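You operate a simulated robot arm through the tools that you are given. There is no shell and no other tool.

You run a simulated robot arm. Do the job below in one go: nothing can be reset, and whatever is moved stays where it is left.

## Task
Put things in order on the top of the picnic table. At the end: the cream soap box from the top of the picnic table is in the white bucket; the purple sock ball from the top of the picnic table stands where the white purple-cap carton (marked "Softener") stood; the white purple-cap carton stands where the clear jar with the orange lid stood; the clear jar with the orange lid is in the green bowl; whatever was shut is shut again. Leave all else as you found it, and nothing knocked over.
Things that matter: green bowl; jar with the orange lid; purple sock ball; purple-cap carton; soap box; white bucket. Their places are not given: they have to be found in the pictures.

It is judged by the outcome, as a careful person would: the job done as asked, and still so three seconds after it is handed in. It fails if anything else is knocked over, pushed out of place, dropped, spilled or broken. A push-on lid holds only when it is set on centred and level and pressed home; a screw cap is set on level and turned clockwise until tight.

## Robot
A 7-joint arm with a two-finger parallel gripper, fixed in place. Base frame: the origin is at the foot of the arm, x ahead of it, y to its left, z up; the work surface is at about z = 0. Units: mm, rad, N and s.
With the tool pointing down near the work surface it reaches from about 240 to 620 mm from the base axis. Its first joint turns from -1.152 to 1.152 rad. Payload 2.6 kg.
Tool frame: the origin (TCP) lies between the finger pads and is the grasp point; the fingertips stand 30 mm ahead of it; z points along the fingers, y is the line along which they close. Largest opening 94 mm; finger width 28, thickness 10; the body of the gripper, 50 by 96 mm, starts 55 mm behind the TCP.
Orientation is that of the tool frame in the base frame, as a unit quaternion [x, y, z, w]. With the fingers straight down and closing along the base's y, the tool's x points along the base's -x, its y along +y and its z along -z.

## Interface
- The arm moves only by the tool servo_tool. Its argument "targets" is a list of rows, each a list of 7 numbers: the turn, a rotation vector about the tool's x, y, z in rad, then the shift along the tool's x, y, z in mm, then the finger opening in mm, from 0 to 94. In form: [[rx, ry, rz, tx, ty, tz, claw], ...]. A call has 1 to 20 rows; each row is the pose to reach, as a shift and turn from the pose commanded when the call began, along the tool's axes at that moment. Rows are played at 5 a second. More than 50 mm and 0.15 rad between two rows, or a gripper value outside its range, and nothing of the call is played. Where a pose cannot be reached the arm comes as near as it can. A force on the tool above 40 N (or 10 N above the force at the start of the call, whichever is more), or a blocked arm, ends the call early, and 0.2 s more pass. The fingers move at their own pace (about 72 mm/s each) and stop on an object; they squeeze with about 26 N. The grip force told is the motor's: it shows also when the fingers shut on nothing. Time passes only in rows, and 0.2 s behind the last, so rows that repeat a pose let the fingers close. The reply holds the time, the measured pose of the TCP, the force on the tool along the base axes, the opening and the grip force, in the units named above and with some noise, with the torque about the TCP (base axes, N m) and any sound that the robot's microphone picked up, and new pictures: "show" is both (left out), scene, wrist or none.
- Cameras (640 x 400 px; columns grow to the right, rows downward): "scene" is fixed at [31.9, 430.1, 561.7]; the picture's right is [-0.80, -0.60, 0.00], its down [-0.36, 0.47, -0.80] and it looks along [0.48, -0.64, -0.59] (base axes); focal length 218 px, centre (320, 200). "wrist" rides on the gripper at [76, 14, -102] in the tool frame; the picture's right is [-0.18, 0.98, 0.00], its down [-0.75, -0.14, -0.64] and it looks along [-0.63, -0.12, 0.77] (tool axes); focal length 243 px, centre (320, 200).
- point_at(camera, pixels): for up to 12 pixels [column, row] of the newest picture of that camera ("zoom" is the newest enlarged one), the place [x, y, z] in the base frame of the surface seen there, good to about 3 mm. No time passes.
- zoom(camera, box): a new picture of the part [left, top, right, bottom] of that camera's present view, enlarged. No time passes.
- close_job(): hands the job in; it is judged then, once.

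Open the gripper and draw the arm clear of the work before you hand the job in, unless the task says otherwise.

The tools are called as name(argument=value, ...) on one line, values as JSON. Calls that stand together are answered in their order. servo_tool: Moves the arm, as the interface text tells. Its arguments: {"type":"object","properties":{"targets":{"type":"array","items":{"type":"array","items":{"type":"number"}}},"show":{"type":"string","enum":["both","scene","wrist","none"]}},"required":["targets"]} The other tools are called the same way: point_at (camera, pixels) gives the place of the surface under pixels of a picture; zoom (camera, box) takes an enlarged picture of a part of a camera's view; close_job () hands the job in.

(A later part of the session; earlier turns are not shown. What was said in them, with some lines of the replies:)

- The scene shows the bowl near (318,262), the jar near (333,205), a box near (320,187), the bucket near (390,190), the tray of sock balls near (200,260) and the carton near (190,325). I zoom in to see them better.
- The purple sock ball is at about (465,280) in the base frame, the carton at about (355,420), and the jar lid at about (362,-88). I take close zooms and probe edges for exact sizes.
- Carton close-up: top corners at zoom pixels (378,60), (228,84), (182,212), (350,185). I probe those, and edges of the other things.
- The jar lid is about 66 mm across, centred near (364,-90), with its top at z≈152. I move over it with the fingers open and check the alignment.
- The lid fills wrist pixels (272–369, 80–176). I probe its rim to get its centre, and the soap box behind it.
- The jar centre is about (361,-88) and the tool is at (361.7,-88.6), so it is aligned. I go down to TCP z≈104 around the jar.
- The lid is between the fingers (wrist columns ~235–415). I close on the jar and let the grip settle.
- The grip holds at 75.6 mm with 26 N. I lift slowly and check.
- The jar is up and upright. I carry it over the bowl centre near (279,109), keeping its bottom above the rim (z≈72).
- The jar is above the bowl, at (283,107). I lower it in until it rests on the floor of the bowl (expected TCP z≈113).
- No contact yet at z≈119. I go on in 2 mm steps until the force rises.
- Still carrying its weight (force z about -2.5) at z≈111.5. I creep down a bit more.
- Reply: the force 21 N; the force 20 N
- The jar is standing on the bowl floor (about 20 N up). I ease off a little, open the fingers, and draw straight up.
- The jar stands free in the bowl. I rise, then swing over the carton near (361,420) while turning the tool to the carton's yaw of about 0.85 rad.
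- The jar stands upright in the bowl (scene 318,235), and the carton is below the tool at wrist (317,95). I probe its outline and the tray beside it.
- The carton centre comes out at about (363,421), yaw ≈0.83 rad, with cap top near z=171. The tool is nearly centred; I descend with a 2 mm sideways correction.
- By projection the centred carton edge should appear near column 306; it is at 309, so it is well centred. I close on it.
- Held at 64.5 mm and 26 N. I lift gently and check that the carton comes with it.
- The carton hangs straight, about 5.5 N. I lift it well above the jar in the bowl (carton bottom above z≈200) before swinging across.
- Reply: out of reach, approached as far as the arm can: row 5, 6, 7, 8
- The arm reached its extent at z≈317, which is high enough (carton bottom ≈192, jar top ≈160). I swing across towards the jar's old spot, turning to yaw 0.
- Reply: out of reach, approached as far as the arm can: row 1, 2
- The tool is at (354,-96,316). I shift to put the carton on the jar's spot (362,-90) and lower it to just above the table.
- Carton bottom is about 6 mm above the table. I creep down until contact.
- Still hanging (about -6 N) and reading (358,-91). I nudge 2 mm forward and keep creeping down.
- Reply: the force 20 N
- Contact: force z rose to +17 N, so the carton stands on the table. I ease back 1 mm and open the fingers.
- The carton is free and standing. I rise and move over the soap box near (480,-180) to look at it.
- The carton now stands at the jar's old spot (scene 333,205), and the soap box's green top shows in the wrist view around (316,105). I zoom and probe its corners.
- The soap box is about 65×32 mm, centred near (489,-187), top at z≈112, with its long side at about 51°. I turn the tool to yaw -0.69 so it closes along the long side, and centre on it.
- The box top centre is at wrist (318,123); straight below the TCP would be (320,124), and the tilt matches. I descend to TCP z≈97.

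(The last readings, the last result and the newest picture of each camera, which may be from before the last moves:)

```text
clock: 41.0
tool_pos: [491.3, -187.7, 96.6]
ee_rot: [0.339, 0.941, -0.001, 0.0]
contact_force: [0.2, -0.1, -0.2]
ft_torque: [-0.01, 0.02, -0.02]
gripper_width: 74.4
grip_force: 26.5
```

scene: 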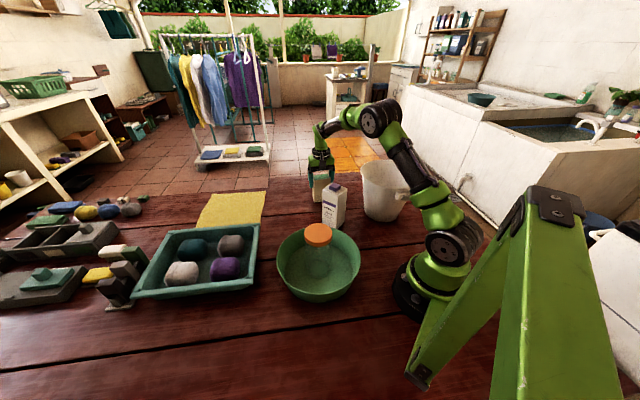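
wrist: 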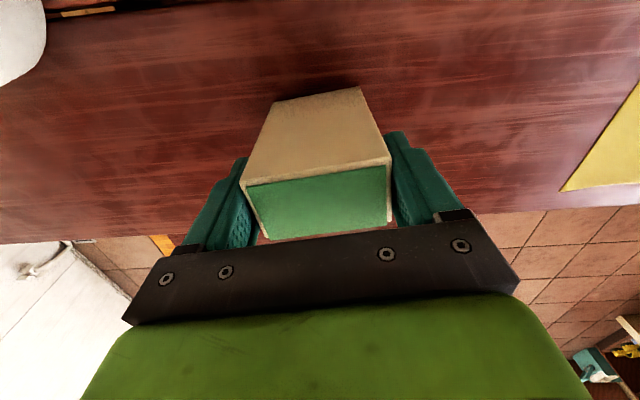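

Gripped at 74.4 mm. I lift the soap box high enough to clear the bucket rim (z≈180).

servo_tool(targets=[[0, 0, 0, 0, 0, -6, 45], [0, 0, 0, 0, 0, -20, 45], [0, 0, 0, 0, 0, -50, 45], [0, 0, 0, 0, 0, -85, 45], [0, 0, 0, 0, 0, -120, 45], [0, 0, 0, 0, 0, -155, 45], [0, 0, 0, 0, 0, -185, 45], [0, 0, 0, 0, 0, -205, 45], [0, 0, 0, 0, 0, -210, 45], [0, 0, 0, 0, 0, -210, 45]])

```text
clock: 43.2
tool_pos: [491.1, -186.9, 307.6]
ee_rot: [0.339, 0.941, 0.0, 0.0]
contact_force: [-0.3, -0.7, -2.3]
ft_torque: [0.01, -0.03, -0.01]
gripper_width: 73.9
grip_force: 26.0
```

scene: 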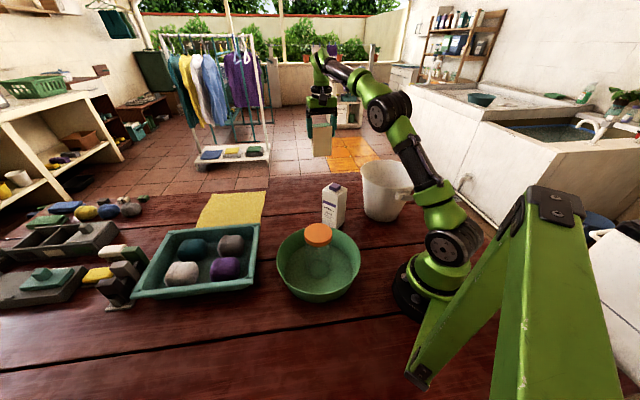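
wrist: 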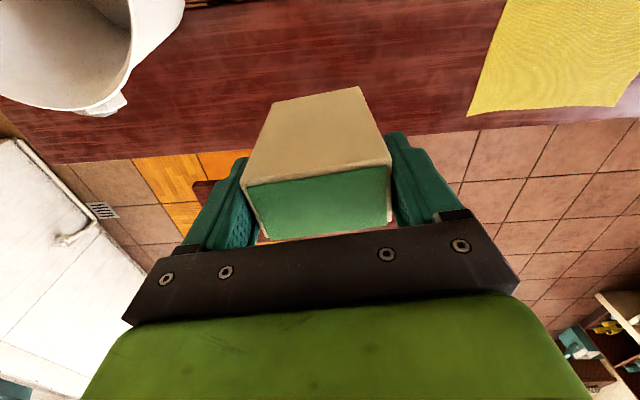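

The box is lifted cleanly. Before moving over, I probe the bucket rim more precisely.

zoom(camera="scene", box=[345, 145, 435, 235])

point_at(camera="scene", pixels=[[362, 170], [366, 182], [375, 190], [385, 193], [395, 192], [405, 188], [362, 166], [370, 162], [380, 161], [385, 175], [378, 170], [392, 180]])

```text
4.44 times, centred on (390, 190) of scene
```

zoom: 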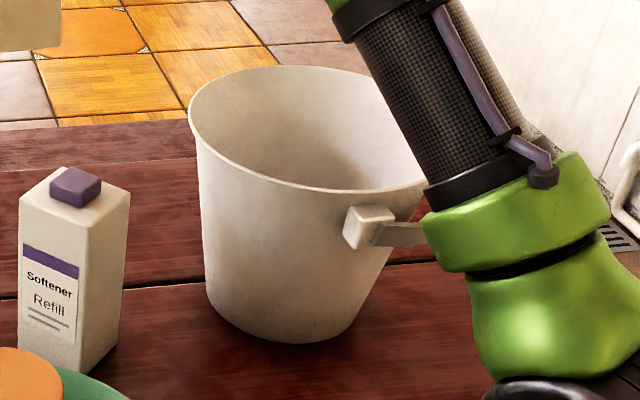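

```text
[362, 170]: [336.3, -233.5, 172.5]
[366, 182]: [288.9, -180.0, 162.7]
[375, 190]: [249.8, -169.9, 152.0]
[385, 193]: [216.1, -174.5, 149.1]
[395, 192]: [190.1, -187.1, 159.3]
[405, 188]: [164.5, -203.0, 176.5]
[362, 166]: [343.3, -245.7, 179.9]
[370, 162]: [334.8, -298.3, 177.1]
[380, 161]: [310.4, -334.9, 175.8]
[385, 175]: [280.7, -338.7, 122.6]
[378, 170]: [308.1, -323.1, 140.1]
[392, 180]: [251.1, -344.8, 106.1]
```

The bucket centre is at about (245,-260), rim radius ≈99. I carry the box over it at the present height.

servo_tool(targets=[[0, 0, 0, 7, -10.6, 0, 45], [0, 0, 0.02, 21, -32, 0, 45], [0, 0, 0.04, 43, -63.6, 0, 45], [0, 0, 0.06, 64, -95.4, 0, 45], [0, 0, 0.08, 85.5, -127, 0, 45], [0, 0, 0.1, 107, -159, 0, 45], [0, 0, 0.11, 125, -186.6, 0, 45], [0, 0, 0.11, 137, -204, 0, 45], [0, 0, 0.11, 142.5, -212.1, 0, 45], [0, 0, 0.11, 142.5, -212.1, 0, 45], [0, 0, 0.11, 142.5, -212.1, 0, 45]])

```text
clock: 45.6
tool_pos: [248.8, -257.8, 305.8]
ee_rot: [0.39, 0.921, 0.0, 0.0]
contact_force: [-0.2, 0.0, -2.0]
ft_torque: [-0.04, 0.02, 0.0]
gripper_width: 74.1
grip_force: 26.0
```

scene: 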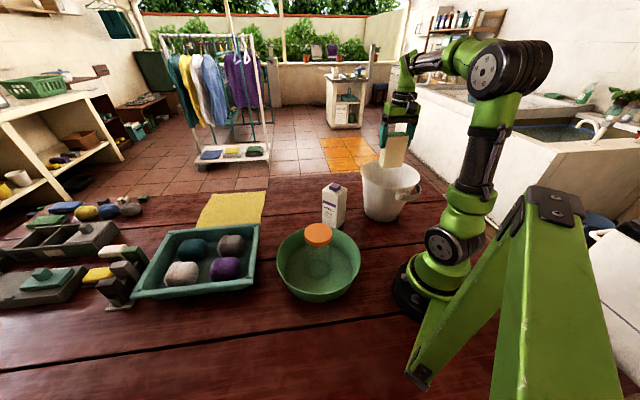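
wrist: 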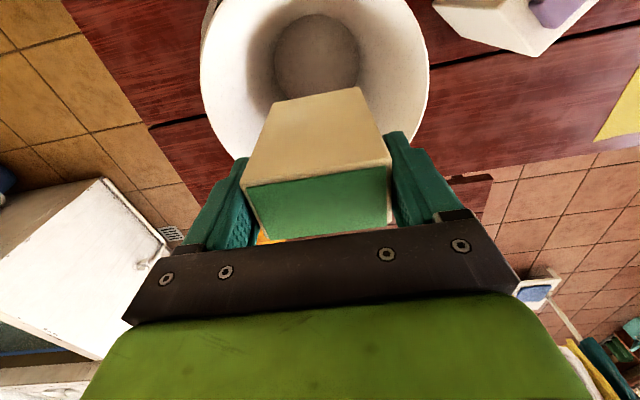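

The box is centred over the bucket. I lower it half way and check the clearance.

servo_tool(targets=[[0, 0, 0, 0, 0, 25, 45], [0, 0, 0, 0, 0, 55, 45], [0, 0, 0, 0, 0, 85, 45], [0, 0, 0, 0, 0, 115, 45], [0, 0, 0, 0, 0, 130, 45], [0, 0, 0, 0, 0, 130, 45]])

```text
clock: 47.0
tool_pos: [245.0, -258.1, 178.5]
ee_rot: [0.389, 0.921, 0.0, 0.0]
contact_force: [1.3, -0.2, -1.6]
ft_torque: [0.0, 0.01, -0.02]
gripper_width: 74.1
grip_force: 26.2
```

scene: 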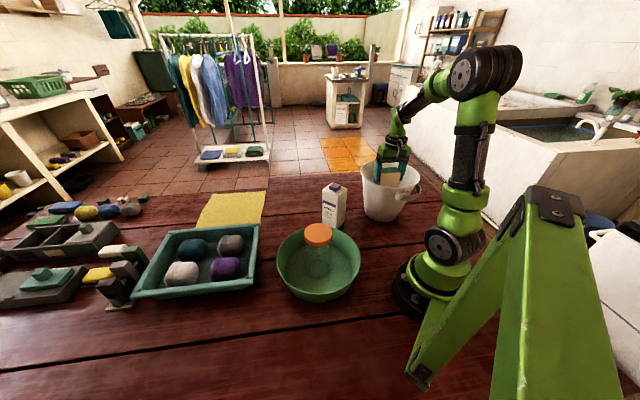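
wrist: 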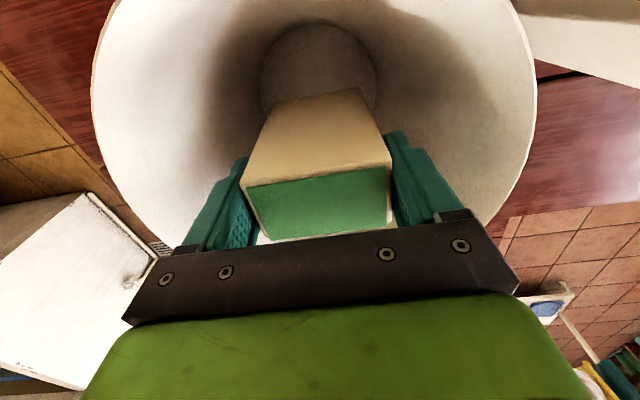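

Clearance is good all round. I continue down to about 112, then creep.

servo_tool(targets=[[0, 0, 0, 0, 0, 20, 45], [0, 0, 0, 0, 0, 40, 45], [0, 0, 0, 0, 0, 55, 45], [0, 0, 0, 0, 0, 63, 45], [0, 0, 0, 0, 0, 63, 45]], show="wrist")

servo_tool(targets=[[0, 0, 0, 0, 0, 2, 45], [0, 0, 0, 0, 0, 4, 45], [0, 0, 0, 0, 0, 4, 45]], show="none")

```text
clock: 48.2
tool_pos: [248.0, -258.6, 112.7]
ee_rot: [0.389, 0.921, 0.0, -0.001]
contact_force: [0.6, 1.1, -2.5]
ft_torque: [0.01, -0.02, -0.02]
gripper_width: 74.1
grip_force: 25.8
```

wrist: 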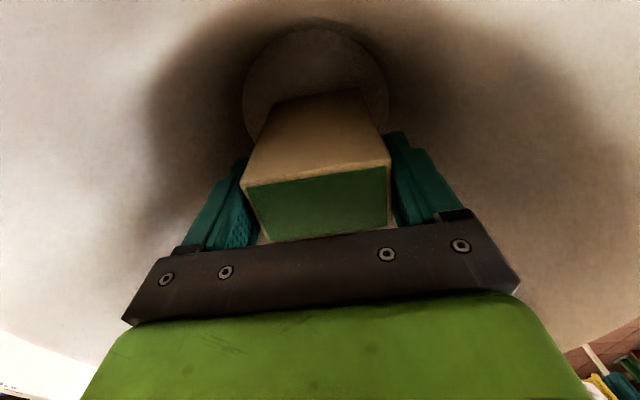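

```text
clock: 49.0
tool_pos: [246.8, -260.5, 108.7]
ee_rot: [0.389, 0.921, 0.0, 0.0]
contact_force: [0.1, 1.2, -1.8]
ft_torque: [0.03, -0.01, -0.03]
gripper_width: 74.3
grip_force: 25.6
```

No contact yet at 108.7; I creep on.

servo_tool(targets=[[0, 0, 0, 0, 0, 1.5, 45], [0, 0, 0, 0, 0, 3, 45], [0, 0, 0, 0, 0, 3, 45]], show="none")

servo_tool(targets=[[0, 0, 0, 0, 0, 1, 45], [0, 0, 0, 0, 0, 1.5, 45], [0, 0, 0, 0, 0, 1.5, 45]], show="none")

```text
clock: 49.8
tool_pos: [246.5, -259.8, 106.0]
ee_rot: [0.39, 0.921, 0.0, 0.0]
contact_force: [0.3, -0.4, -2.2]
ft_torque: [-0.02, -0.03, 0.0]
gripper_width: 74.5
grip_force: 25.6
```

```text
clock: 50.6
tool_pos: [247.2, -259.0, 103.8]
ee_rot: [0.391, 0.921, 0.0, -0.001]
contact_force: [-0.1, 0.0, -2.0]
ft_torque: [0.0, 0.0, -0.01]
gripper_width: 74.5
grip_force: 26.4
```

servo_tool(targets=[[0, 0, 0, 0, 0, 1, 45], [0, 0, 0, 0, 0, 1.5, 45], [0, 0, 0, 0, 0, 1.5, 45]], show="none")

servo_tool(targets=[[0, 0, 0, 0, 0, 1, 45], [0, 0, 0, 0, 0, 1.5, 45], [0, 0, 0, 0, 0, 1.5, 45]], show="none")

```text
clock: 51.4
tool_pos: [247.5, -258.9, 103.4]
ee_rot: [0.389, 0.921, 0.0, 0.0]
contact_force: [1.0, 0.7, -1.9]
ft_torque: [-0.05, 0.0, 0.02]
gripper_width: 74.2
grip_force: 25.7
```

```text
clock: 52.2
tool_pos: [247.3, -259.4, 103.0]
ee_rot: [0.39, 0.921, 0.0, 0.0]
contact_force: [-6.1, -2.3, 12.9]
ft_torque: [0.21, 0.21, 0.09]
gripper_width: 74.2
grip_force: 26.0
```

Contact on the bucket floor (about +13 N). I ease 1 mm, open moderately, and rise straight out.

servo_tool(targets=[[0, 0, 0, 0, 0, -1, 45], [0, 0, 0, 0, 0, -1, 65], [0, 0, 0, 0, 0, -1, 80], [0, 0, 0, 0, 0, -1, 90], [0, 0, 0, 0, 0, -1, 90]], show="wrist")

```text
clock: 53.4
tool_pos: [246.6, -258.7, 103.3]
ee_rot: [0.39, 0.921, 0.0, 0.0]
contact_force: [-0.7, -1.0, -0.3]
ft_torque: [0.02, 0.0, -0.02]
gripper_width: 90.1
grip_force: 0.0
```

wrist: 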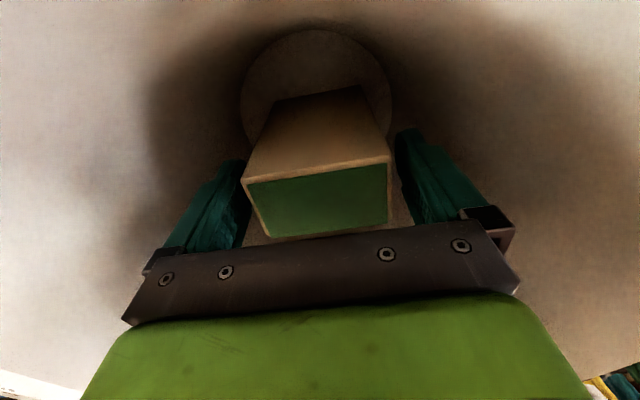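

servo_tool(targets=[[0, 0, 0, 0, 0, -20, 90], [0, 0, 0, 0, 0, -50, 90], [0, 0, 0, 0, 0, -85, 90], [0, 0, 0, 0, 0, -120, 90], [0, 0, 0, 0, 0, -155, 90], [0, 0, 0, 0, 0, -190, 90], [0, 0, 0, 0, 0, -205, 90], [0, 0, 0, 0, 0, -205, 90]])

```text
clock: 55.2
tool_pos: [249.9, -260.3, 305.5]
ee_rot: [0.389, 0.921, 0.0, 0.0]
contact_force: [-0.2, 0.0, -0.4]
ft_torque: [-0.07, 0.04, 0.0]
gripper_width: 90.0
grip_force: 0.1
```

scene: 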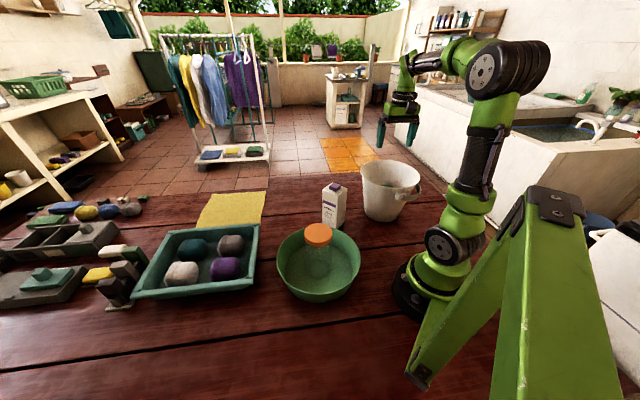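
wrist: 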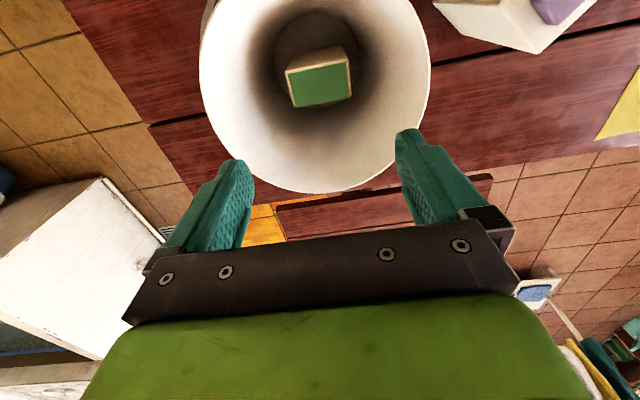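

The soap box stands inside the bucket (wrist 318,80). Next the purple sock ball: I zoom on the tray to measure it.

zoom(camera="scene", box=[190, 225, 265, 300])

point_at(camera="zoom", pixels=[[320, 290], [230, 330], [410, 330], [300, 400], [380, 390], [340, 265], [270, 280], [400, 290]])

```text
5.33 times, centred on (228, 262) of scene
```

zoom: 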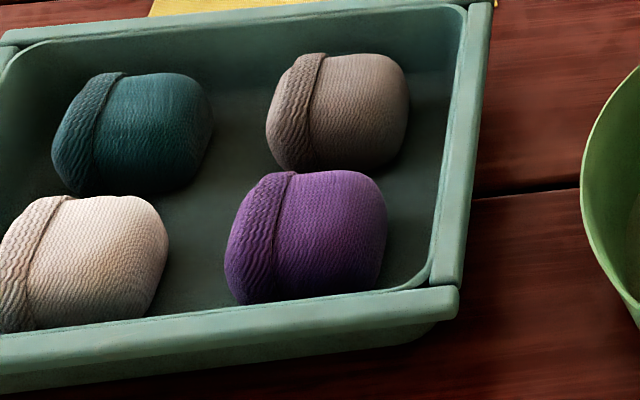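

```text
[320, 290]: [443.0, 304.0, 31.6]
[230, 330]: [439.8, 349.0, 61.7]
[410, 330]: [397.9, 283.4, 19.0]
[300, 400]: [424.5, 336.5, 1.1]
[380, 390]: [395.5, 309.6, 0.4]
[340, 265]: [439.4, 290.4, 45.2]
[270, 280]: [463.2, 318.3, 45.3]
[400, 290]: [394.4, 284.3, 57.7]
```

The ball is in the tray's near-right corner around (462,285). I move over it, turning to yaw ≈0.91, to measure from above.

servo_tool(targets=[[0, 0, -0.05, 8, 17, 0, 90], [0, 0, -0.15, 22, 48, 0, 94], [0, 0, -0.26, 37, 81, 0, 94], [0, 0, -0.37, 53, 116, 0, 94], [0, 0, -0.48, 69, 151, 0, 94], [0, 0, -0.59, 85, 186, 0, 94], [0, 0, -0.7, 101, 221, 0, 94], [0, 0, -0.81, 117, 256, 0, 94], [0, 0, -0.92, 133, 291, 0, 94], [0, 0, -1.03, 149, 326, 0, 94], [0, 0, -1.14, 165, 361, 0, 94], [0, 0, -1.25, 181, 396, 0, 94], [0, 0, -1.36, 197, 431, 5, 94], [0, 0, -1.47, 212, 464, 10, 94], [0, 0, -1.58, 227, 497, 20, 94], [0, 0, -1.66, 237, 520, 25, 94], [0, 0, -1.71, 243, 532, 25, 94], [0, 0, -1.71, 243, 532, 25, 94], [0, 0, -1.71, 243, 532, 25, 94]])

```text
clock: 59.2
tool_pos: [460.9, 285.1, 283.6]
ee_rot: [-0.439, 0.899, 0.0, 0.0]
contact_force: [-0.2, -0.1, 1.1]
ft_torque: [0.02, -0.01, -0.02]
gripper_width: 94.0
grip_force: 0.0
```

scene: 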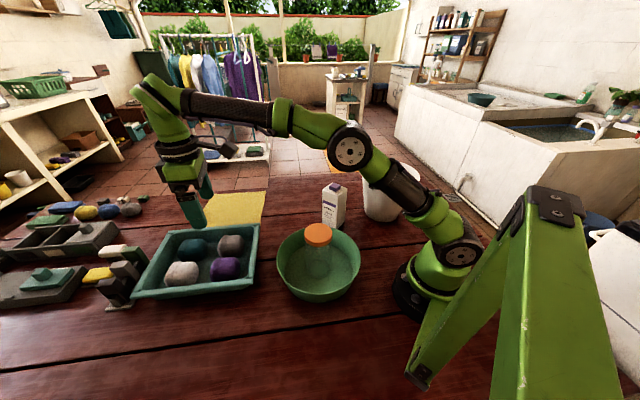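
wrist: 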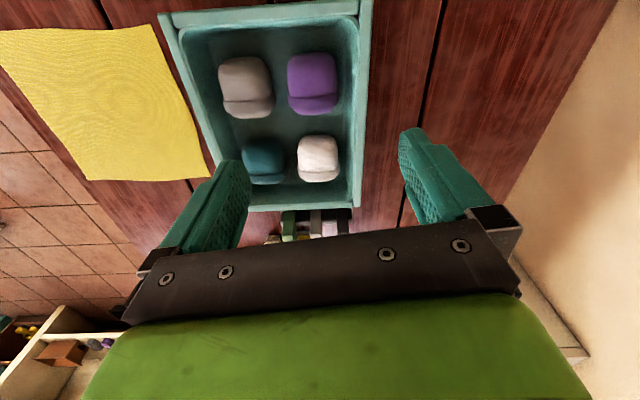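

The tray now appears nearly square to the tool, with the purple ball at wrist (313,83). I zoom and probe its edges and the tray walls.

zoom(camera="wrist", box=[210, 0, 380, 106])

point_at(camera="wrist", pixels=[[313, 80], [290, 80], [336, 80], [313, 55], [313, 112], [270, 85], [247, 85], [350, 85], [362, 85], [318, 138], [313, 25], [313, 10]])

point_at(camera="wrist", pixels=[[292, 60], [333, 58], [338, 105], [292, 105], [280, 80], [345, 80], [355, 80], [358, 40], [354, 150], [313, 40], [313, 122], [225, 85]])

```text
3.76 times, centred on (295, 53) of wrist
```

zoom: 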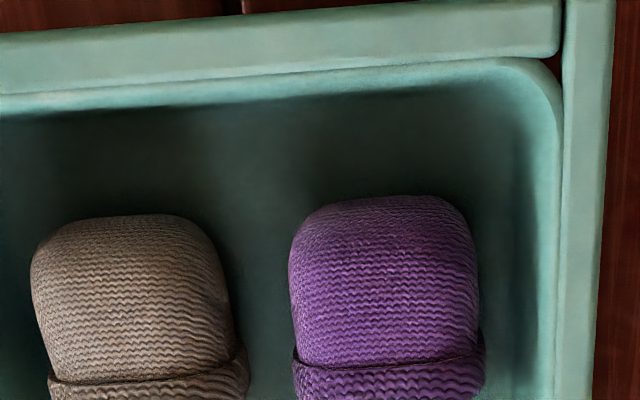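

```text
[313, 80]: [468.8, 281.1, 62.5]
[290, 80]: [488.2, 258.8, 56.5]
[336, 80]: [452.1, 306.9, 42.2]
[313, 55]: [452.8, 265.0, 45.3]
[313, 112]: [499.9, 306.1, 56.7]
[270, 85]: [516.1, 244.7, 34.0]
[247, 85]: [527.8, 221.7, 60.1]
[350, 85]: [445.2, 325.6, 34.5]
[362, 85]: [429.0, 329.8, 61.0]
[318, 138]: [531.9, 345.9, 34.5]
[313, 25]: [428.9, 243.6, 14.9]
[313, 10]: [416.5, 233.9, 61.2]
```

```text
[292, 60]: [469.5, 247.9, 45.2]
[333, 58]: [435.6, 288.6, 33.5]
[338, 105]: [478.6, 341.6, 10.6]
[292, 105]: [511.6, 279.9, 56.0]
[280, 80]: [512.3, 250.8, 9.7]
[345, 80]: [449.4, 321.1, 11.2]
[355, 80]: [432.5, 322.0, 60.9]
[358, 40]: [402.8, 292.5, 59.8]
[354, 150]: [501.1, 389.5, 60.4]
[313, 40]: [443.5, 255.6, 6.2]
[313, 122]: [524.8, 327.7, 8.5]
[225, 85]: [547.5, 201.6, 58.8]
```

Closing across the tray leaves only ~12 mm by the near wall, but closing along its length leaves ~31 mm and ~45 mm of free space. So I turn the tool by 1.57 rad and centre over (474,287).

servo_tool(targets=[[0, 0, 0.14, -2, -2, 0, 94], [0, 0, 0.28, -4, -4, 0, 94], [0, 0, 0.42, -6, -6, 0, 94], [0, 0, 0.56, -8, -8, 0, 94], [0, 0, 0.7, -10, -8.7, 0, 94], [0, 0, 0.84, -10, -8.7, 0, 94], [0, 0, 0.98, -10, -8.7, 10, 94], [0, 0, 1.12, -10, -8.7, 25, 94], [0, 0, 1.26, -10, -8.7, 45, 94], [0, 0, 1.4, -10, -8.7, 65, 94], [0, 0, 1.52, -10, -8.7, 80, 94], [0, 0, 1.57, -10, -8.7, 80, 94], [0, 0, 1.57, -10, -8.7, 80, 94]])

```text
clock: 62.0
tool_pos: [471.9, 288.2, 202.5]
ee_rot: [0.325, 0.946, 0.0, 0.0]
contact_force: [0.7, -0.4, 0.5]
ft_torque: [-0.01, 0.04, 0.0]
gripper_width: 93.8
grip_force: 0.0
```

scene: 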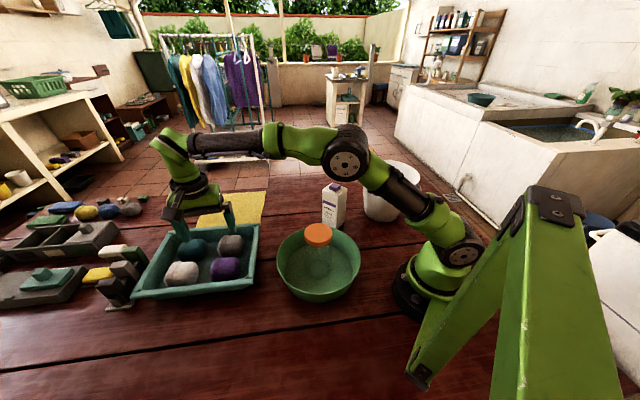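
wrist: 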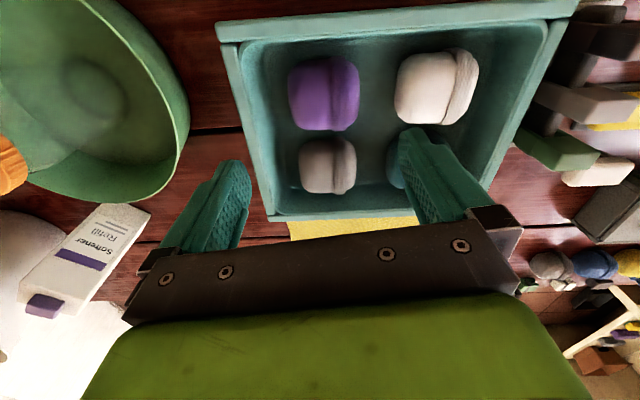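

Straight below the TCP should appear near (320,93); the ball centre is at (324,94), so I shift 3 mm along tool y and descend to TCP z≈48.

servo_tool(targets=[[0, 0, 0, 0, 3, 30, 92], [0, 0, 0, 0, 3, 65, 92], [0, 0, 0, 0, 3, 95, 92], [0, 0, 0, 0, 3, 110, 92], [0, 0, 0, 0, 3, 110, 92]])

```text
clock: 63.2
tool_pos: [473.9, 289.1, 93.0]
ee_rot: [0.324, 0.946, 0.0, 0.0]
contact_force: [0.0, -0.1, -0.4]
ft_torque: [0.01, -0.01, 0.01]
gripper_width: 92.0
grip_force: 0.1
```

scene: 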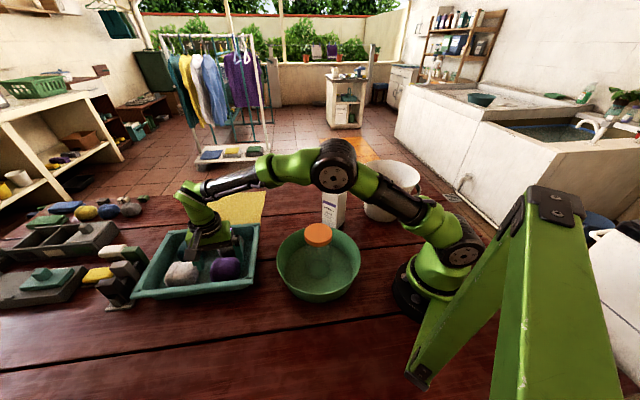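
wrist: 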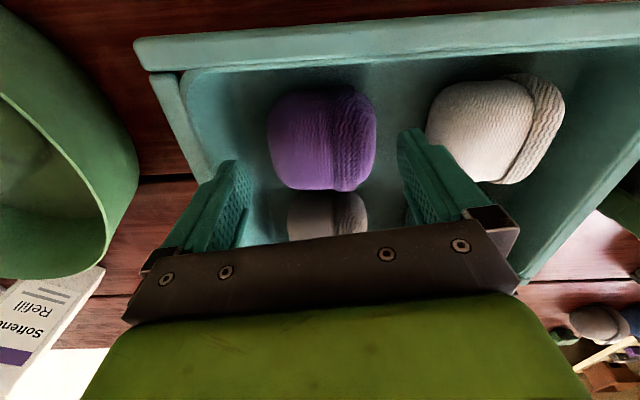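

The ball sits mid-way between the fingers with ~20 mm clearance to the white ball and the wall. I go down 45 mm more and close.

servo_tool(targets=[[0, 0, 0, 0, 0, 15, 92], [0, 0, 0, 0, 0, 30, 92], [0, 0, 0, 0, 0, 40, 92], [0, 0, 0, 0, 0, 45, 92], [0, 0, 0, 0, 0, 45, 92]])

```text
clock: 64.4
tool_pos: [474.5, 289.6, 49.1]
ee_rot: [0.324, 0.946, 0.0, 0.0]
contact_force: [-0.1, 0.1, -0.6]
ft_torque: [0.03, -0.01, 0.0]
gripper_width: 91.8
grip_force: 0.0
```

scene: 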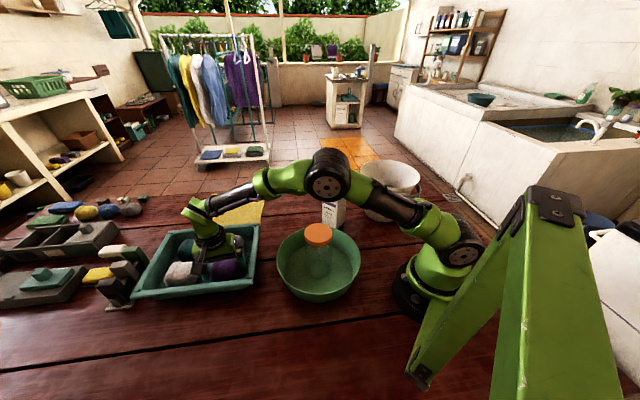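
wrist: 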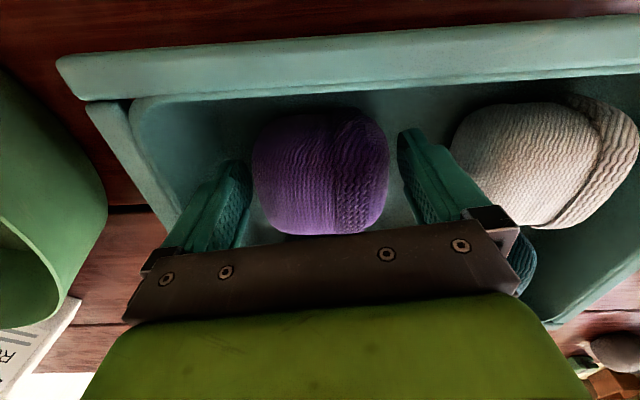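

No contact and well centred. I close on the ball.

servo_tool(targets=[[0, 0, 0, 0, 0, 0, 75], [0, 0, 0, 0, 0, 0, 60], [0, 0, 0, 0, 0, 0, 45], [0, 0, 0, 0, 0, 0, 40], [0, 0, 0, 0, 0, 0, 40]], show="wrist")

```text
clock: 65.6
tool_pos: [475.4, 289.5, 49.6]
ee_rot: [0.324, 0.946, 0.0, 0.0]
contact_force: [-0.2, 0.0, -0.3]
ft_torque: [0.0, 0.02, 0.0]
gripper_width: 75.1
grip_force: 26.1
```

wrist: 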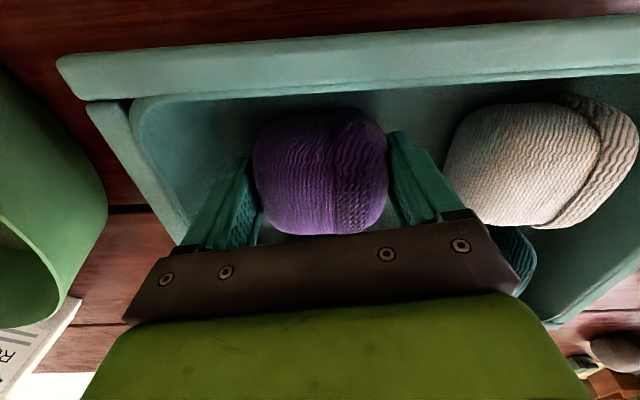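

Held at 75 mm. I lift the ball straight up, clear of the tray.

servo_tool(targets=[[0, 0, 0, 0, 0, -5, 40], [0, 0, 0, 0, 0, -15, 40], [0, 0, 0, 0, 0, -35, 40], [0, 0, 0, 0, 0, -65, 40], [0, 0, 0, 0, 0, -95, 40], [0, 0, 0, 0, 0, -110, 40], [0, 0, 0, 0, 0, -110, 40]])

```text
clock: 67.2
tool_pos: [473.8, 287.8, 158.8]
ee_rot: [0.324, 0.946, 0.0, 0.001]
contact_force: [0.0, -1.0, 0.0]
ft_torque: [0.02, 0.01, 0.02]
gripper_width: 75.2
grip_force: 25.8
```

scene: 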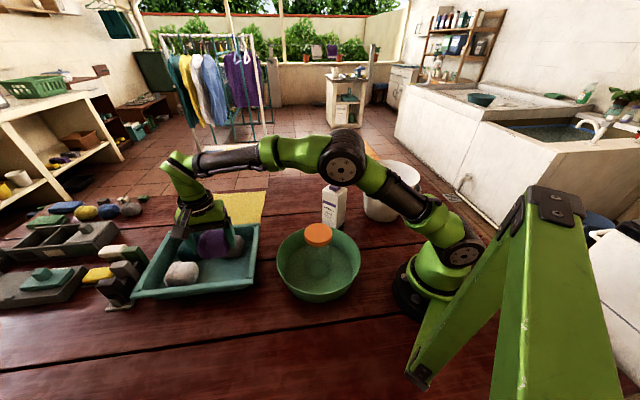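
wrist: 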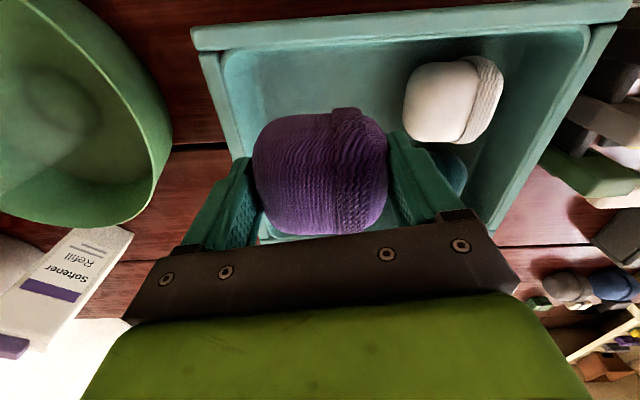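

The ball is up and secure. I carry it to the carton's old spot at (363,420.5).

servo_tool(targets=[[0, 0, -0.03, 15, 3, 0, 40], [0, 0, -0.08, 45, 10, 0, 40], [0, 0, -0.15, 80, 17.5, 0, 40], [0, 0, -0.22, 115, 25, 0, 40], [0, 0, -0.28, 145, 31.5, 0, 40], [0, 0, -0.3, 162, 35, 0, 40], [0, 0, -0.3, 169, 36.6, 0, 40], [0, 0, -0.3, 169, 36.6, 0, 40], [0, 0, -0.3, 169, 36.6, 0, 40]])

```text
clock: 69.2
tool_pos: [362.8, 423.6, 158.9]
ee_rot: [0.179, 0.984, 0.0, 0.0]
contact_force: [0.1, 0.1, 0.1]
ft_torque: [0.0, -0.03, 0.02]
gripper_width: 75.4
grip_force: 25.4
```

scene: 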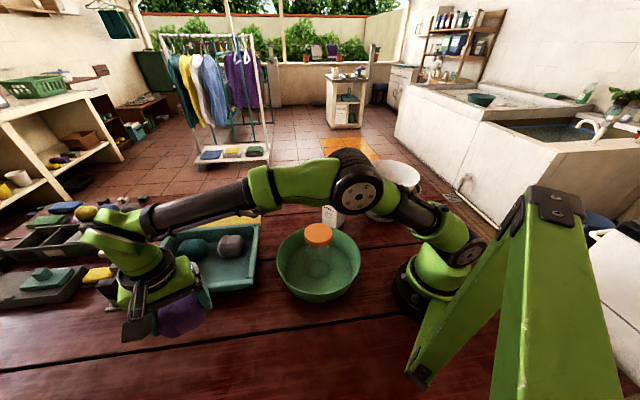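
wrist: 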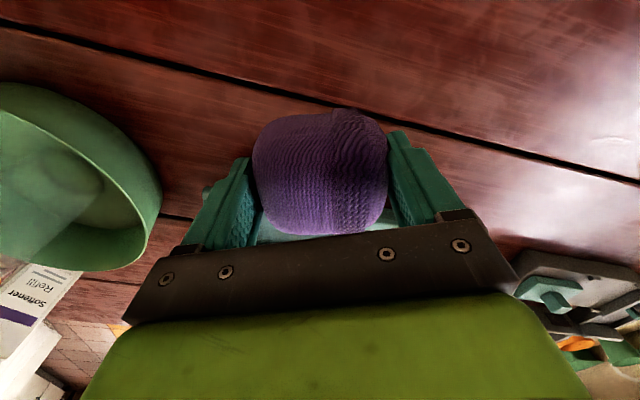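

It is over the spot, reading (363,424). I shift about 2 mm back and lower to just above the table.

servo_tool(targets=[[0, 0, 0, -0.7, -1.9, 20, 40], [0, 0, 0, -0.7, -1.9, 50, 40], [0, 0, 0, -0.7, -1.9, 80, 40], [0, 0, 0, -0.7, -1.9, 100, 40], [0, 0, 0, -0.7, -1.9, 110, 40], [0, 0, 0, -0.7, -1.9, 110, 40]], show="scene")

servo_tool(targets=[[0, 0, 0, 0, 0, 2, 40], [0, 0, 0, 0, 0, 4, 40], [0, 0, 0, 0, 0, 4, 40]], show="none")

```text
clock: 70.6
tool_pos: [361.7, 421.3, 47.8]
ee_rot: [0.178, 0.984, 0.0, 0.0]
contact_force: [0.0, 1.1, -0.6]
ft_torque: [-0.02, 0.0, 0.03]
gripper_width: 75.1
grip_force: 25.9
```

scene: 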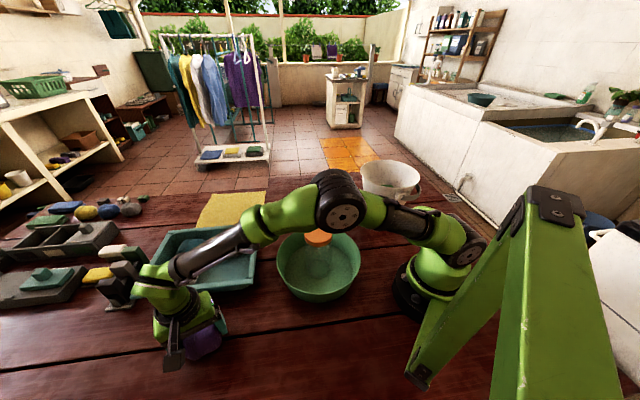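

```text
clock: 71.4
tool_pos: [363.4, 420.8, 44.3]
ee_rot: [0.179, 0.984, 0.0, 0.0]
contact_force: [-0.2, -0.5, -1.6]
ft_torque: [-0.01, 0.03, -0.01]
gripper_width: 75.2
grip_force: 26.1
```

At (363,421,44) with no contact yet. I creep down until it touches.

servo_tool(targets=[[0, 0, 0, 0, 0, 1, 40], [0, 0, 0, 0, 0, 2, 40], [0, 0, 0, 0, 0, 2, 40]], show="none")

servo_tool(targets=[[0, 0, 0, 0, 0, 1, 40], [0, 0, 0, 0, 0, 1.5, 40], [0, 0, 0, 0, 0, 1.5, 40]], show="none")

```text
clock: 72.2
tool_pos: [365.0, 421.8, 42.5]
ee_rot: [0.179, 0.984, 0.001, 0.0]
contact_force: [0.7, 0.6, 2.0]
ft_torque: [-0.04, 0.08, 0.03]
gripper_width: 74.7
grip_force: 26.2
```

```text
clock: 73.0
tool_pos: [363.3, 421.2, 40.9]
ee_rot: [0.179, 0.984, 0.002, 0.0]
contact_force: [-4.5, -3.6, 19.9]
ft_torque: [-0.37, 0.2, -0.03]
gripper_width: 75.0
grip_force: 25.9
```

The ball rests on the table (about +20 N). I ease up 1 mm, open, and check.

servo_tool(targets=[[0, 0, 0, 0, 0, -1.5, 40], [0, 0, 0, 0, 0, -1.5, 60], [0, 0, 0, 0, 0, -1.5, 78], [0, 0, 0, 0, 0, -1.5, 94], [0, 0, 0, 0, 0, -1.5, 94]], show="wrist")

```text
clock: 74.2
tool_pos: [363.1, 421.0, 42.0]
ee_rot: [0.179, 0.984, 0.001, 0.0]
contact_force: [0.3, -0.5, 0.2]
ft_torque: [0.0, -0.02, 0.01]
gripper_width: 93.9
grip_force: 0.0
```

wrist: 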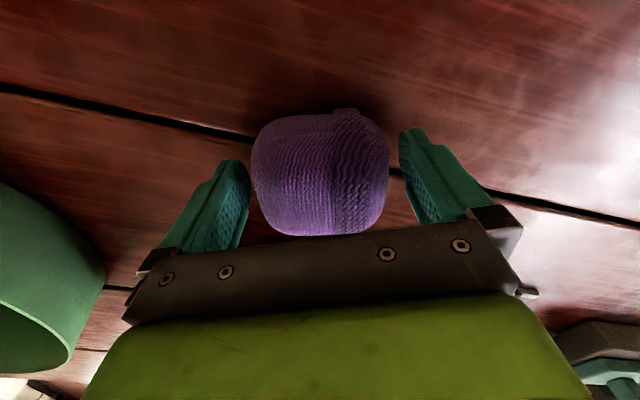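

The ball stands free. I rise straight up, then draw the arm back towards its starting place.

servo_tool(targets=[[0, 0, 0, 0, 0, -20, 94], [0, 0, 0, 0, 0, -55, 94], [0, 0, 0, 0, 0, -95, 94], [0, 0, 0, 0, 0, -135, 94], [0, 0, 0, 0, 0, -175, 94], [0, 0, 0, 0, 0, -215, 94], [0, 0, 0, 0, 0, -240, 94], [0, 0, 0, 0, 0, -250, 94], [0, 0, 0, 0, 0, -250, 94]])

```text
clock: 76.2
tool_pos: [361.8, 420.7, 289.9]
ee_rot: [0.179, 0.984, 0.0, 0.0]
contact_force: [-0.7, -0.5, 0.2]
ft_torque: [-0.02, 0.0, 0.03]
gripper_width: 94.2
grip_force: 0.0
```

scene: 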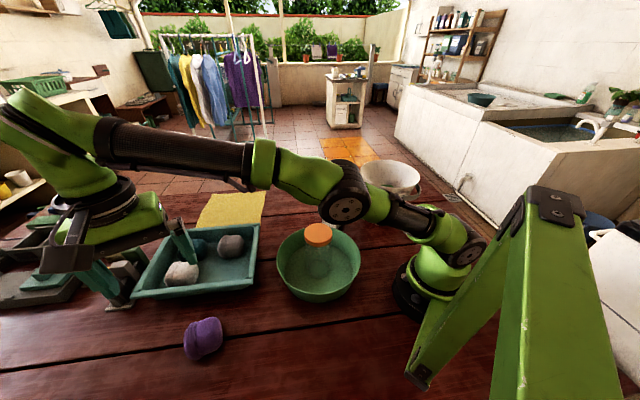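
wrist: 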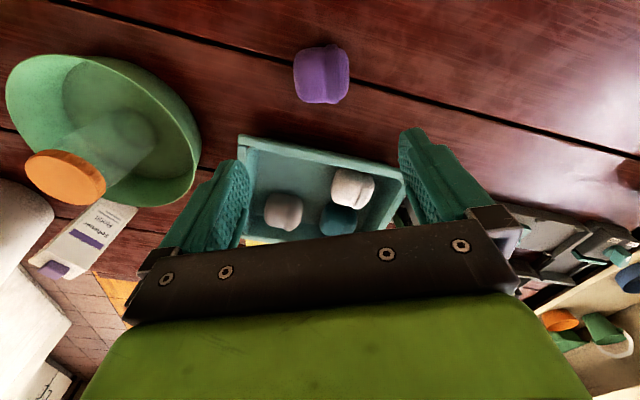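

All things are in place; I withdraw the arm towards its starting pose.

servo_tool(targets=[[0, 0, -0.03, -7, -19, 0, 94], [0, 0, -0.06, -19, -53, 0, 94], [0, 0, -0.09, -31, -88, 0, 94], [0, 0, -0.13, -43, -122, -10, 94], [0, 0, -0.16, -55, -156, -20, 94], [0, 0, -0.19, -67, -190, -30, 94], [0, 0, -0.22, -80, -224, -42, 94], [0, 0, -0.26, -92, -258, -55, 94], [0, 0, -0.29, -104, -292, -68, 94], [0, 0, -0.32, -116, -327, -80, 94], [0, 0, -0.35, -128, -360, -92, 94], [0, 0, -0.36, -135.7, -380.6, -100, 94], [0, 0, -0.36, -135.7, -380.6, -100, 94], [0, 0, -0.36, -135.7, -380.6, -100, 94]])

```text
clock: 79.2
tool_pos: [356.1, 18.0, 394.8]
ee_rot: [0.0, 1.0, 0.0, 0.001]
contact_force: [-0.2, 0.0, 0.9]
ft_torque: [0.04, -0.03, 0.04]
gripper_width: 94.2
grip_force: 0.0
```

scene: 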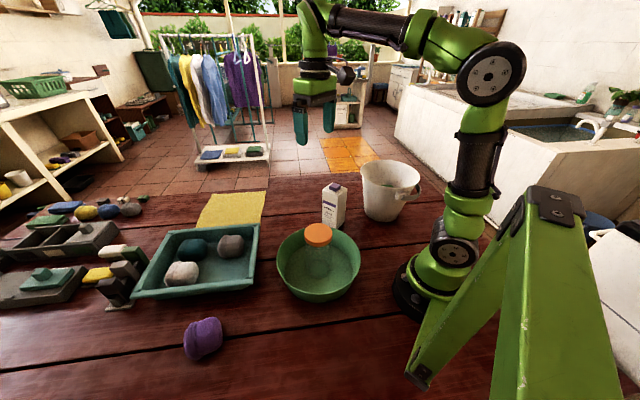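
wrist: 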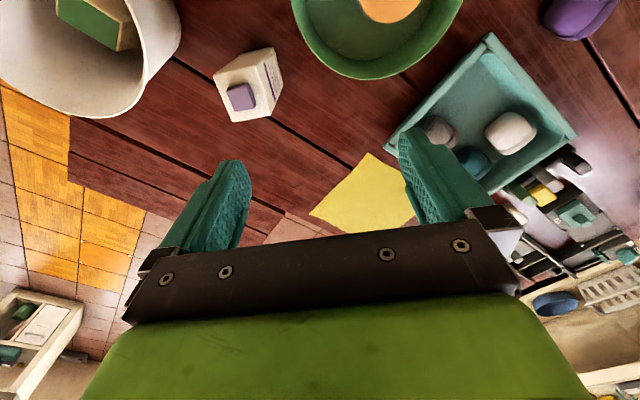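

The pictures show the carton, jar, ball and box where they should be; I verify the carton and ball positions before handing in.

point_at(camera="wrist", pixels=[[240, 97], [218, 76], [228, 119], [272, 115], [262, 72], [580, 15]])

point_at(camera="scene", pixels=[[203, 335], [188, 340], [218, 330], [203, 322], [338, 186], [320, 230]])

zoom(camera="scene", box=[260, 150, 440, 310])

```text
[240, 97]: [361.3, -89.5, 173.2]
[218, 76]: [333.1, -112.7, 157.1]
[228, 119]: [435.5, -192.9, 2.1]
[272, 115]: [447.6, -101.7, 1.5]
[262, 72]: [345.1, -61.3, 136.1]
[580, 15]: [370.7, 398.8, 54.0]
```

```text
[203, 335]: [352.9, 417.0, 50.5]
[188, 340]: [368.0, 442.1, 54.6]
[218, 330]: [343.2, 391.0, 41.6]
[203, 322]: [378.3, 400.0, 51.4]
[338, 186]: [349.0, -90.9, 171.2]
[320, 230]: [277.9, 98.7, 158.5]
```

```text
2.50 times, centred on (350, 230) of scene
```

zoom: 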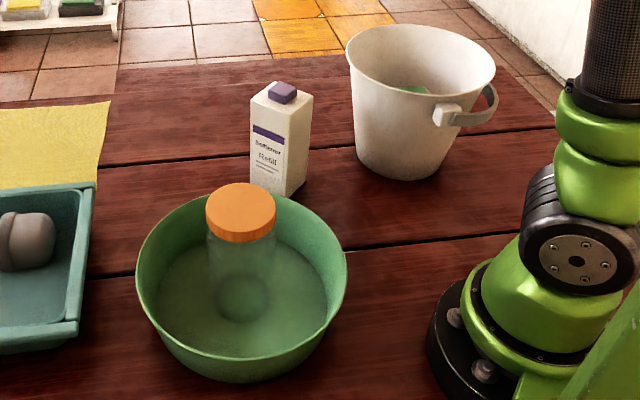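

The carton cap is at (361,-90), which is the jar's old spot. The jar stands lidded in the bowl, the soap box is in the bucket, and the purple ball is at about (363,420). The gripper is open and clear, so I hand the job in.

close_job()

```text
The job is handed in.
```

The job is handed in, and all four things are where you asked. I checked the last pictures and positions before closing:

- **Soap box:** it stands upright on the floor of the white bucket.
- **Purple sock ball:** it rests on the table within a few millimetres of where the carton stood, at about (363, 420).
- **Purple-cap carton:** it stands within a few millimetres of the jar's old spot, at about (361, -90). I did not keep its original facing; it is now squared to the arm.
- **Jar with the orange lid:** it stands upright near the middle of the green bowl. I never opened it, and the lid is still on.

Nothing else on the table looks moved or knocked over. The gripper is open, and the arm is back near its starting pose.
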